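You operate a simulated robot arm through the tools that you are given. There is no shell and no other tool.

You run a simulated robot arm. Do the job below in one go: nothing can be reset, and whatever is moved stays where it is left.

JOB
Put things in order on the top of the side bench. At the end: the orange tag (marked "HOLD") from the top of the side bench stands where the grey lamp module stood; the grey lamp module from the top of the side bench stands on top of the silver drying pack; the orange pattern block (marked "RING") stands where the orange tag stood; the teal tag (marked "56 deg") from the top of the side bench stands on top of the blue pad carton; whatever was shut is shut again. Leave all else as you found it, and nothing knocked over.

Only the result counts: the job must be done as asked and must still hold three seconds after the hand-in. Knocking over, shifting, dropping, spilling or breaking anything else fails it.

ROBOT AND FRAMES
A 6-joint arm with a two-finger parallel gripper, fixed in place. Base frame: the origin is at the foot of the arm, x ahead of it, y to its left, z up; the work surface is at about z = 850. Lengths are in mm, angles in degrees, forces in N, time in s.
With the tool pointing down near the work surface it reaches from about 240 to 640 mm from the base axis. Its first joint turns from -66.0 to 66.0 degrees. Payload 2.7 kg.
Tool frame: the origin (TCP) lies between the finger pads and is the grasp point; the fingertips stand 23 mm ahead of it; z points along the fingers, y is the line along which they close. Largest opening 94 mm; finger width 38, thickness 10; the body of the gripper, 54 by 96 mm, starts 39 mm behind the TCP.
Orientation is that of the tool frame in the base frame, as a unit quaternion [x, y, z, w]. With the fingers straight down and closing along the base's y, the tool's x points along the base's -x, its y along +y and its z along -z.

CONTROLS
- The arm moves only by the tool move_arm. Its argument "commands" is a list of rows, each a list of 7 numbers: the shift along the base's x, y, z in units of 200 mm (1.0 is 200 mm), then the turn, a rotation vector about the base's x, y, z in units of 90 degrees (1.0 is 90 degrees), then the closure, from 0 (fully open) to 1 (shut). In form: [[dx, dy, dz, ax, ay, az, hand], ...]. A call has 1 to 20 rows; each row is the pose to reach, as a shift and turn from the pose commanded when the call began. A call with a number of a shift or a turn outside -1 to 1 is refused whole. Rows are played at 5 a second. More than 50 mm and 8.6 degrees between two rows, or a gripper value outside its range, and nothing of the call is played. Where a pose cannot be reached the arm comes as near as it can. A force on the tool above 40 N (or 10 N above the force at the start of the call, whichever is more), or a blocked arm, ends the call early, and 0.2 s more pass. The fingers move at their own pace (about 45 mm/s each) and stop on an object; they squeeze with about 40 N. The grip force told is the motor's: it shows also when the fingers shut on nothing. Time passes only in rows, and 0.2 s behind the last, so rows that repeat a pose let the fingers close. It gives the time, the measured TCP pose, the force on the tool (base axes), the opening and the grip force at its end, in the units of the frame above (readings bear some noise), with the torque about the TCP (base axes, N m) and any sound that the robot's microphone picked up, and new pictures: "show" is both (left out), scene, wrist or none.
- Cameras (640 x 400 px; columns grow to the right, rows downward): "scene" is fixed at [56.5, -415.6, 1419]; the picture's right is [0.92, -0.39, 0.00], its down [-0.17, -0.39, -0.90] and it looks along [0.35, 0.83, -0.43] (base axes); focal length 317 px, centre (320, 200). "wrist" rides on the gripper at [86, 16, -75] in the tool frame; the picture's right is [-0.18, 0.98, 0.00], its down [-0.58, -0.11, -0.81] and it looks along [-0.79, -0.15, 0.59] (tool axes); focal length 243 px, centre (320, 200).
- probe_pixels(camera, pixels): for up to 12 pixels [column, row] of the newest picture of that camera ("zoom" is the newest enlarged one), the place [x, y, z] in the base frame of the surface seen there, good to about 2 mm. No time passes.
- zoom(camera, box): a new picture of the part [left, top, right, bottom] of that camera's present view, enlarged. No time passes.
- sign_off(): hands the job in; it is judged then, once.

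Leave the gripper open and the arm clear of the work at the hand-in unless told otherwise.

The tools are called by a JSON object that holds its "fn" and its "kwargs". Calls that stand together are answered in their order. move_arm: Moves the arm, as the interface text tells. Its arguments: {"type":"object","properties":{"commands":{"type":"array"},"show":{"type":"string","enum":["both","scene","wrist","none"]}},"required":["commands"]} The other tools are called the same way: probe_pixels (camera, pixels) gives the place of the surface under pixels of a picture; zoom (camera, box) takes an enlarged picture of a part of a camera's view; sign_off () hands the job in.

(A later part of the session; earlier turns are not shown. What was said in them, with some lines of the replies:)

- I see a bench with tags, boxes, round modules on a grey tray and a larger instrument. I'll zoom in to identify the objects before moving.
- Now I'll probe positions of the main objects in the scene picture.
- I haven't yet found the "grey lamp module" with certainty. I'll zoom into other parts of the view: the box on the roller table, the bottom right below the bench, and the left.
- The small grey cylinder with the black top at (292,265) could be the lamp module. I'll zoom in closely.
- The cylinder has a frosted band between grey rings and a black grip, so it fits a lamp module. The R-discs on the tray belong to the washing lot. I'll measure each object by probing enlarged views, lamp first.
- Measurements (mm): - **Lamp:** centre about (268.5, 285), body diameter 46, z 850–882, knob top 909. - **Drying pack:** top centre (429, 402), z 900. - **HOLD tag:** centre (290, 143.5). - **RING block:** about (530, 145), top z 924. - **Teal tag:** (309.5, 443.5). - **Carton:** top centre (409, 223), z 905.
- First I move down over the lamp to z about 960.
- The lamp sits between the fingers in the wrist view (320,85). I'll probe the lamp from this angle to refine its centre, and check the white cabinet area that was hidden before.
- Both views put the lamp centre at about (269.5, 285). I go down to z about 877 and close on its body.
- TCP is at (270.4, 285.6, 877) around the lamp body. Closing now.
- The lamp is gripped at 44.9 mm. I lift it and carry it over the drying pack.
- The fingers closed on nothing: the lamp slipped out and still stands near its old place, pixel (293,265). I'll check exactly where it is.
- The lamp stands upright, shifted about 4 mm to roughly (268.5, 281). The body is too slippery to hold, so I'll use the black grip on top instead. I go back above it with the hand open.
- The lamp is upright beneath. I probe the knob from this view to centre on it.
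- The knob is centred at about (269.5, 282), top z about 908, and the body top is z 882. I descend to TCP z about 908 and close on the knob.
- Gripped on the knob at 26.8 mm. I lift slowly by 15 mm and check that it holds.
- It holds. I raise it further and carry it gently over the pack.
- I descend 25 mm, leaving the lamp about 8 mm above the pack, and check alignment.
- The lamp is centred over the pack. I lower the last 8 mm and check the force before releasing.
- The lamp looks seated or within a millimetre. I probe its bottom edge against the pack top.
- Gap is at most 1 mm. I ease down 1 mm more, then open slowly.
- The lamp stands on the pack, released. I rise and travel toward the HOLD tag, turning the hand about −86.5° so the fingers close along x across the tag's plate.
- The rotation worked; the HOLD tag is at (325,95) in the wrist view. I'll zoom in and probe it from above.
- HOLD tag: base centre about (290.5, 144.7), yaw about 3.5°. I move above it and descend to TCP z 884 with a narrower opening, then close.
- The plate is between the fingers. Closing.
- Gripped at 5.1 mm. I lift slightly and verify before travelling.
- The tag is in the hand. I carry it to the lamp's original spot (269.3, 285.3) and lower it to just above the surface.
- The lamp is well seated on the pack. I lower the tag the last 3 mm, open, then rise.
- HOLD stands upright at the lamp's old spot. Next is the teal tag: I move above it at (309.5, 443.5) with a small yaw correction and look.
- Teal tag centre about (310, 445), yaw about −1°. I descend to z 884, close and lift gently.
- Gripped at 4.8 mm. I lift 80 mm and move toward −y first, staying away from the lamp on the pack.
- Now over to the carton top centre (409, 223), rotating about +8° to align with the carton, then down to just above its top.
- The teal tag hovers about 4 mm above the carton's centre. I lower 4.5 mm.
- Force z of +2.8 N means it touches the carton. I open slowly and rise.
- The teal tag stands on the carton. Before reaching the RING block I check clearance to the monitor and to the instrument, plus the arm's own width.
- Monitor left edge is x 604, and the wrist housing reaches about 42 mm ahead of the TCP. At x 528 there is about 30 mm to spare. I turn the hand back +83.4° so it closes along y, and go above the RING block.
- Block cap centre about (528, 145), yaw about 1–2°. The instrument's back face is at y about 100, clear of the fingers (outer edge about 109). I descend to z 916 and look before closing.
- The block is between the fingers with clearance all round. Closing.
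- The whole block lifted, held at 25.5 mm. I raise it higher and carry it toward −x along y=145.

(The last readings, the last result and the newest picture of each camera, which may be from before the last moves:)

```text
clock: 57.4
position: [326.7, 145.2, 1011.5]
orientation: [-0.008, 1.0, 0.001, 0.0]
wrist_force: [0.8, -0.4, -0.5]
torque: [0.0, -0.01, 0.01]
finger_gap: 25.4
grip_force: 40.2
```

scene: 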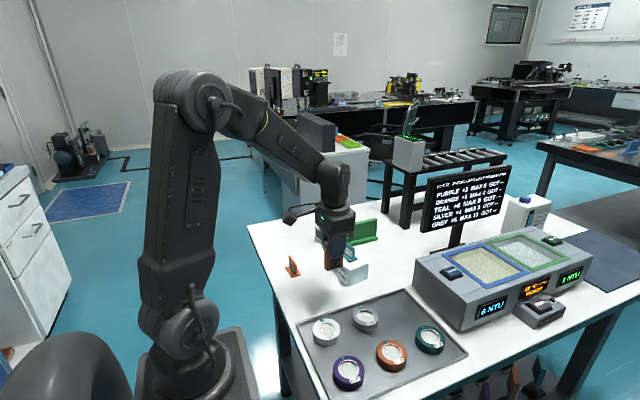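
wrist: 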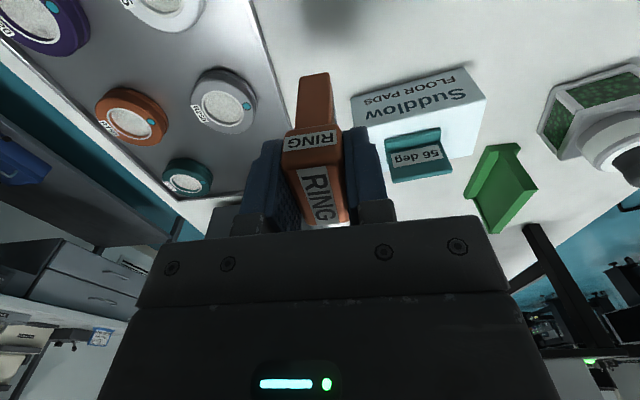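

Now to the HOLD tag's old spot: TCP x about 287.7, so the block's base centre lands on (290.5, 144.7). I descend to 3 mm above the surface.

{"fn": "move_arm", "kwargs": {"commands": [[-0.08, 0, 0, 0, 0, 0, 1], [-0.16, 0, 0, 0, 0, 0, 1], [-0.2015, 0, 0, 0, 0, 0, 1], [-0.2015, 0, -0.1, 0, 0, 0, 1], [-0.2015, 0, -0.22, 0, 0, 0, 1], [-0.2015, 0, -0.34, 0, 0, 0, 1], [-0.2015, 0, -0.42, 0, 0, 0, 1], [-0.2015, 0, -0.46, 0, 0, 0, 1], [-0.2015, 0, -0.465, 0, 0, 0, 1], [-0.2015, 0, -0.465, 0, 0, 0, 1]], "show": "both"}}

{"fn": "zoom", "kwargs": {"camera": "scene", "box": [280, 240, 370, 330]}}

```text
clock: 59.6
position: [287.9, 145.5, 920.2]
orientation: [-0.008, 1.0, 0.001, 0.0]
wrist_force: [0.5, -0.2, -1.1]
torque: [-0.05, 0.02, 0.0]
finger_gap: 25.3
grip_force: 40.1
```

scene: 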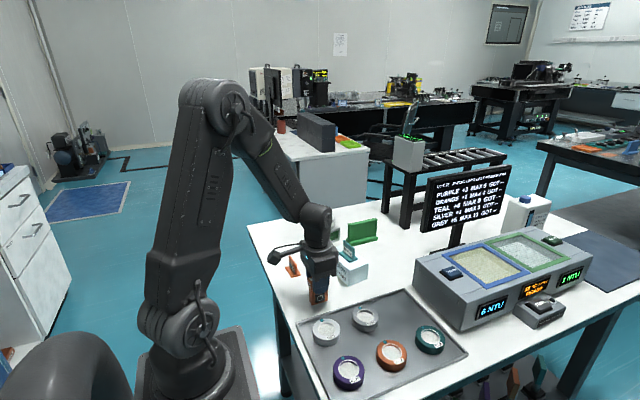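
wrist: 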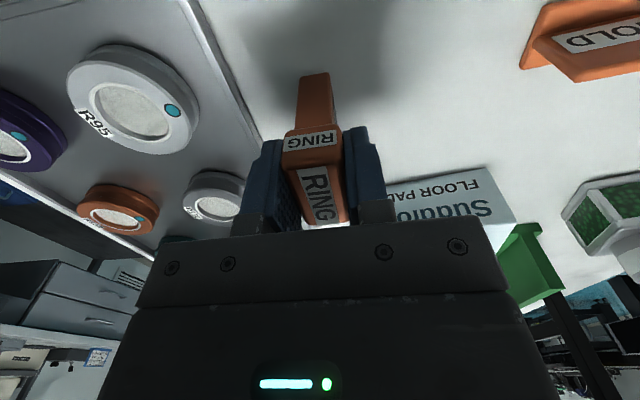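

```text
4.44 times, centred on (325, 285) of scene
```

zoom: 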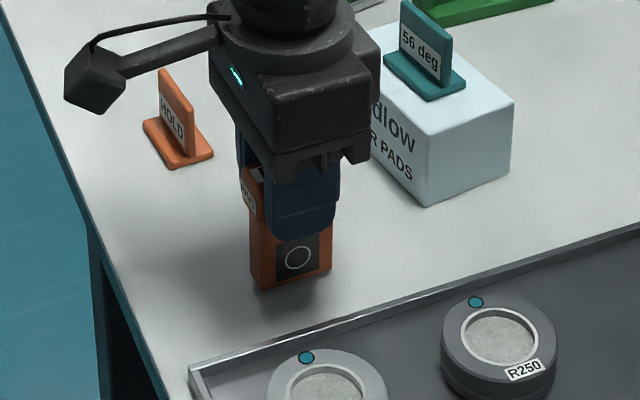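

Clear all around. I lower 3 mm and check contact.

{"fn": "move_arm", "kwargs": {"commands": [[0, 0, -0.007, 0, 0, 0, 1], [0, 0, -0.013, 0, 0, 0, 1], [0, 0, -0.0165, 0, 0, 0, 1], [0, 0, -0.0165, 0, 0, 0, 1], [0, 0, -0.0165, 0, 0, 0, 1]], "show": "both"}}

{"fn": "zoom", "kwargs": {"camera": "scene", "box": [290, 260, 350, 320]}}

{"fn": "probe_pixels", "kwargs": {"camera": "zoom", "pixels": [[250, 270], [260, 300], [370, 275], [310, 285], [300, 280], [230, 330]]}}

```text
clock: 60.8
position: [286.8, 144.2, 916.3]
orientation: [-0.009, 1.0, 0.001, 0.001]
wrist_force: [-0.8, -3.2, 15.6]
torque: [-0.23, 0.15, -0.01]
finger_gap: 25.4
grip_force: 40.0
```

scene: 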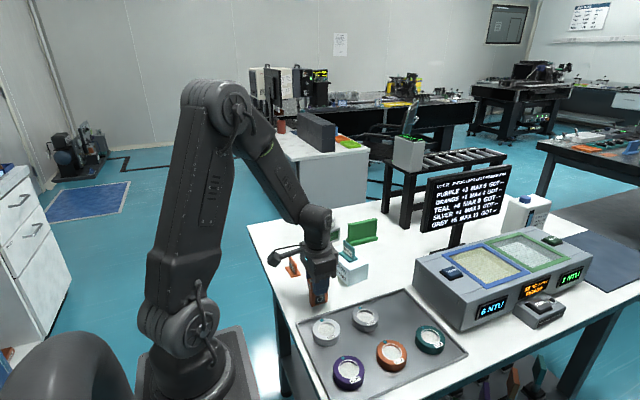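
wrist: 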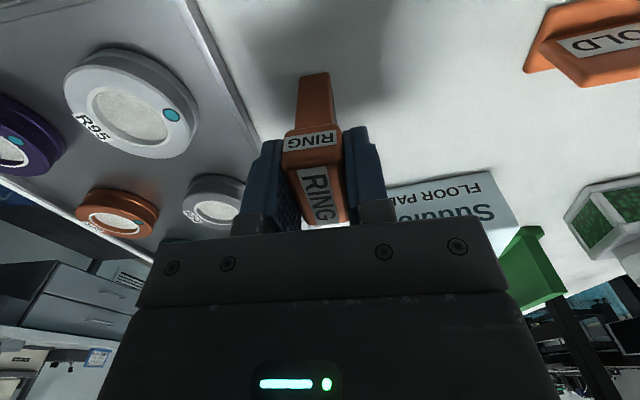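

```text
6.67 times, centred on (320, 290) of scene
```

zoom: 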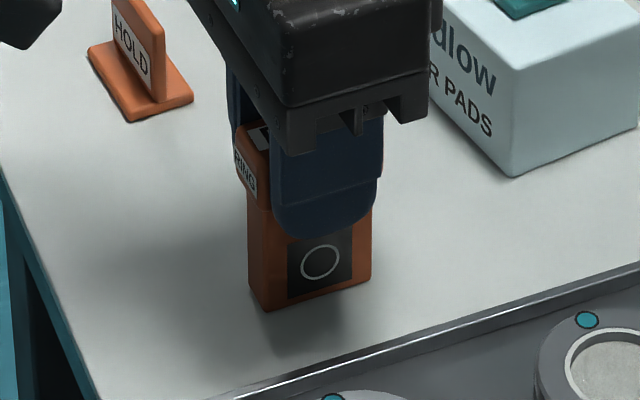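

```text
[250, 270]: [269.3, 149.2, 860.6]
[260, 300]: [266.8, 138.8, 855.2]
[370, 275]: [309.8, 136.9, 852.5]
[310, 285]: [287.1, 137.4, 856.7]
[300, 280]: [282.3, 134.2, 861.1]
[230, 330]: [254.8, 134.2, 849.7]
```

Firm contact (15.6 N). I ease up 0.4 mm to unload, open slowly, then rise straight up.

{"fn": "move_arm", "kwargs": {"commands": [[0, 0, 0.002, 0, 0, 0, 1], [0, 0, 0.002, 0, 0, 0, 1], [0, 0, 0.002, 0, 0, 0, 0.7], [0, 0, 0.002, 0, 0, 0, 0.6], [0, 0, 0.002, 0, 0, 0, 0.45], [0, 0, 0.002, 0, 0, 0, 0.4], [0, 0, 0.002, 0, 0, 0, 0.4], [0, 0, 0.06, 0, 0, 0, 0.4], [0, 0, 0.16, 0, 0, 0, 0.4], [0, 0, 0.3, 0, 0, 0, 0.4], [0, 0, 0.5, 0, 0, 0, 0.4], [0, 0, 0.7, 0, 0, 0, 0.4], [0, 0, 0.8, 0, 0, 0, 0.2], [0, 0, 0.8, 0, 0, 0, 0]], "show": "both"}}

{"fn": "zoom", "kwargs": {"camera": "scene", "box": [270, 200, 430, 320]}}

```text
clock: 63.8
position: [288.0, 145.3, 1075.5]
orientation: [-0.008, 1.0, 0.0, -0.001]
wrist_force: [0.4, 0.4, -0.1]
torque: [0.0, 0.03, 0.05]
finger_gap: 94.0
grip_force: 0.0
```

scene: 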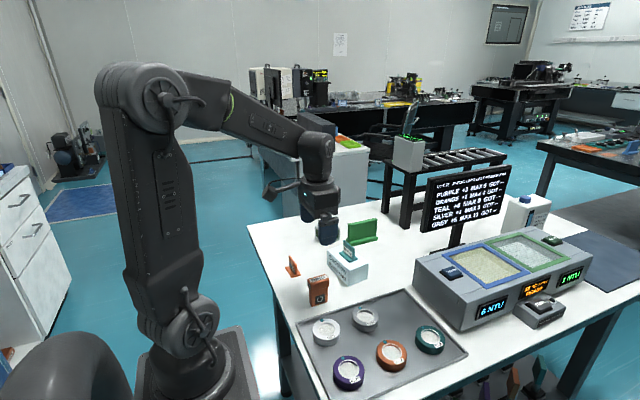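
wrist: 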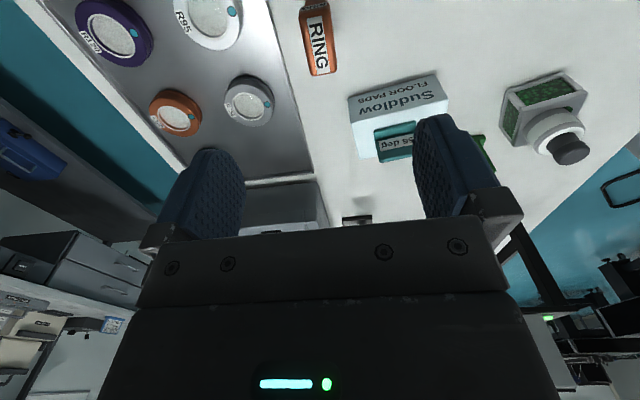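

```text
3.33 times, centred on (350, 260) of scene
```

zoom: 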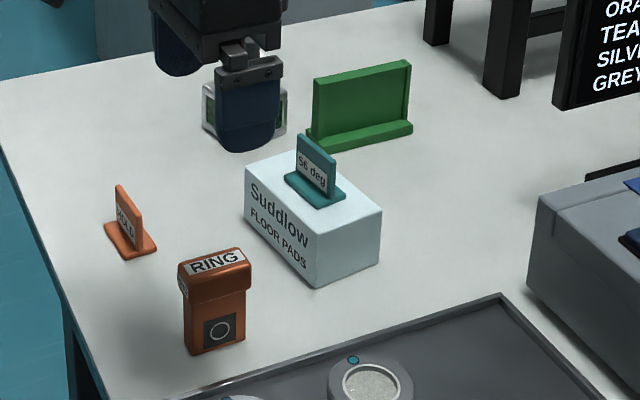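

Everything stands. I raise the arm a bit more to clear the view and verify final positions.

{"fn": "move_arm", "kwargs": {"commands": [[0, 0, 0.15, 0, 0, 0, 0], [-0.03, 0.1, 0.3, 0, 0, 0, 0], [-0.05, 0.2, 0.37, 0, 0, 0, 0], [-0.05, 0.2, 0.37, 0, 0, 0, 0]], "show": "both"}}

{"fn": "zoom", "kwargs": {"camera": "scene", "box": [270, 200, 430, 320]}}

{"fn": "probe_pixels", "kwargs": {"camera": "zoom", "pixels": [[106, 222], [128, 257], [154, 248], [190, 352], [243, 338], [184, 315], [245, 168], [380, 210], [318, 235], [315, 285], [228, 85], [232, 147]]}}

```text
clock: 64.8
position: [279.0, 185.2, 1151.9]
orientation: [-0.009, 1.0, 0.0, 0.0]
wrist_force: [0.6, 0.7, -0.2]
torque: [0.0, 0.0, -0.02]
finger_gap: 94.0
grip_force: 0.0
```

scene: 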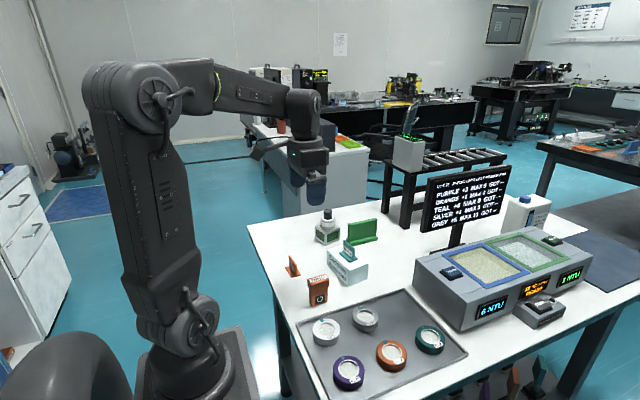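
wrist: 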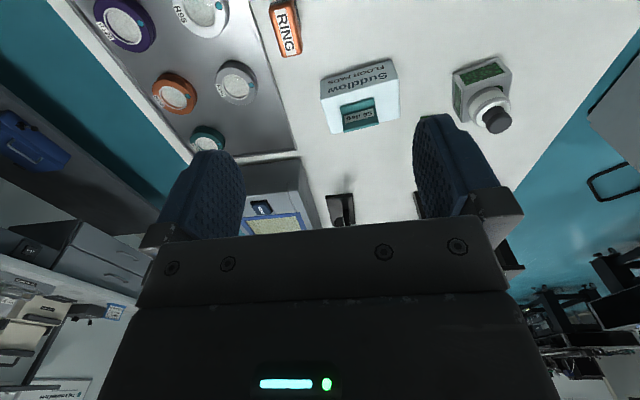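

```text
3.33 times, centred on (350, 260) of scene
```

zoom: 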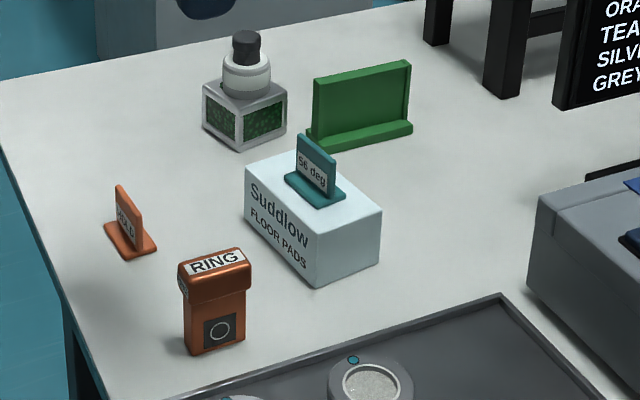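

```text
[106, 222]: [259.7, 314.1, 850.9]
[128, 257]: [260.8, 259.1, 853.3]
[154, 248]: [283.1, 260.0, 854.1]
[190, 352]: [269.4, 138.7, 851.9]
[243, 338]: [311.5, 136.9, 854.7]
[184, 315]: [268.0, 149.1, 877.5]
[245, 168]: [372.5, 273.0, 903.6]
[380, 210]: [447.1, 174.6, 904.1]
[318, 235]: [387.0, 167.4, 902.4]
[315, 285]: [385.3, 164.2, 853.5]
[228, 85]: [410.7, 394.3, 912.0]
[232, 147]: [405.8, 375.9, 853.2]
```

Final check:
- **HOLD tag:** centred at about (270, 285), on the lamp's old spot.
- **RING block:** centred at about (290, 145), on the tag's old spot.
- **Lamp:** upright on the drying pack.
- **Teal tag:** upright on the carton.

The carton, pack and other items are where they were. The hand is open and clear, so I hand in.

{"fn": "sign_off", "kwargs": {}}

```text
The job is handed in.
```

I moved all four items to where you asked and handed the job in; the result hasn't been reported back to me. In the last view, everything was standing upright, with the gripper open and the arm clear.

| Item | Where it is now |
|---|---|
| Orange tag "HOLD" | On the lamp module's old spot, about (270, 285) |
| Grey lamp module | On top of the silver drying pack, near its centre |
| Orange pattern block "RING" | On the orange tag's old spot, about (290, 145) |
| Teal tag "56 deg" | On top of the blue pad carton, near its centre |

- **Which item is the lamp:** no object was labelled as the lamp module. I took it to be the small grey cylinder with the black grip. The other grey object was the "R250" disc, which I took to be part of the wash lot listed on the screen.
- **A slip on the way:** the lamp slipped out of my first grip, which shifted it about 4 mm on the bench, but it stayed upright. I then lifted it by the black grip. The HOLD tag went to the lamp's original spot, not the shifted one.

I opened nothing, so there was nothing to shut again. The final probes showed the carton had not moved, and nothing else looked out of place.
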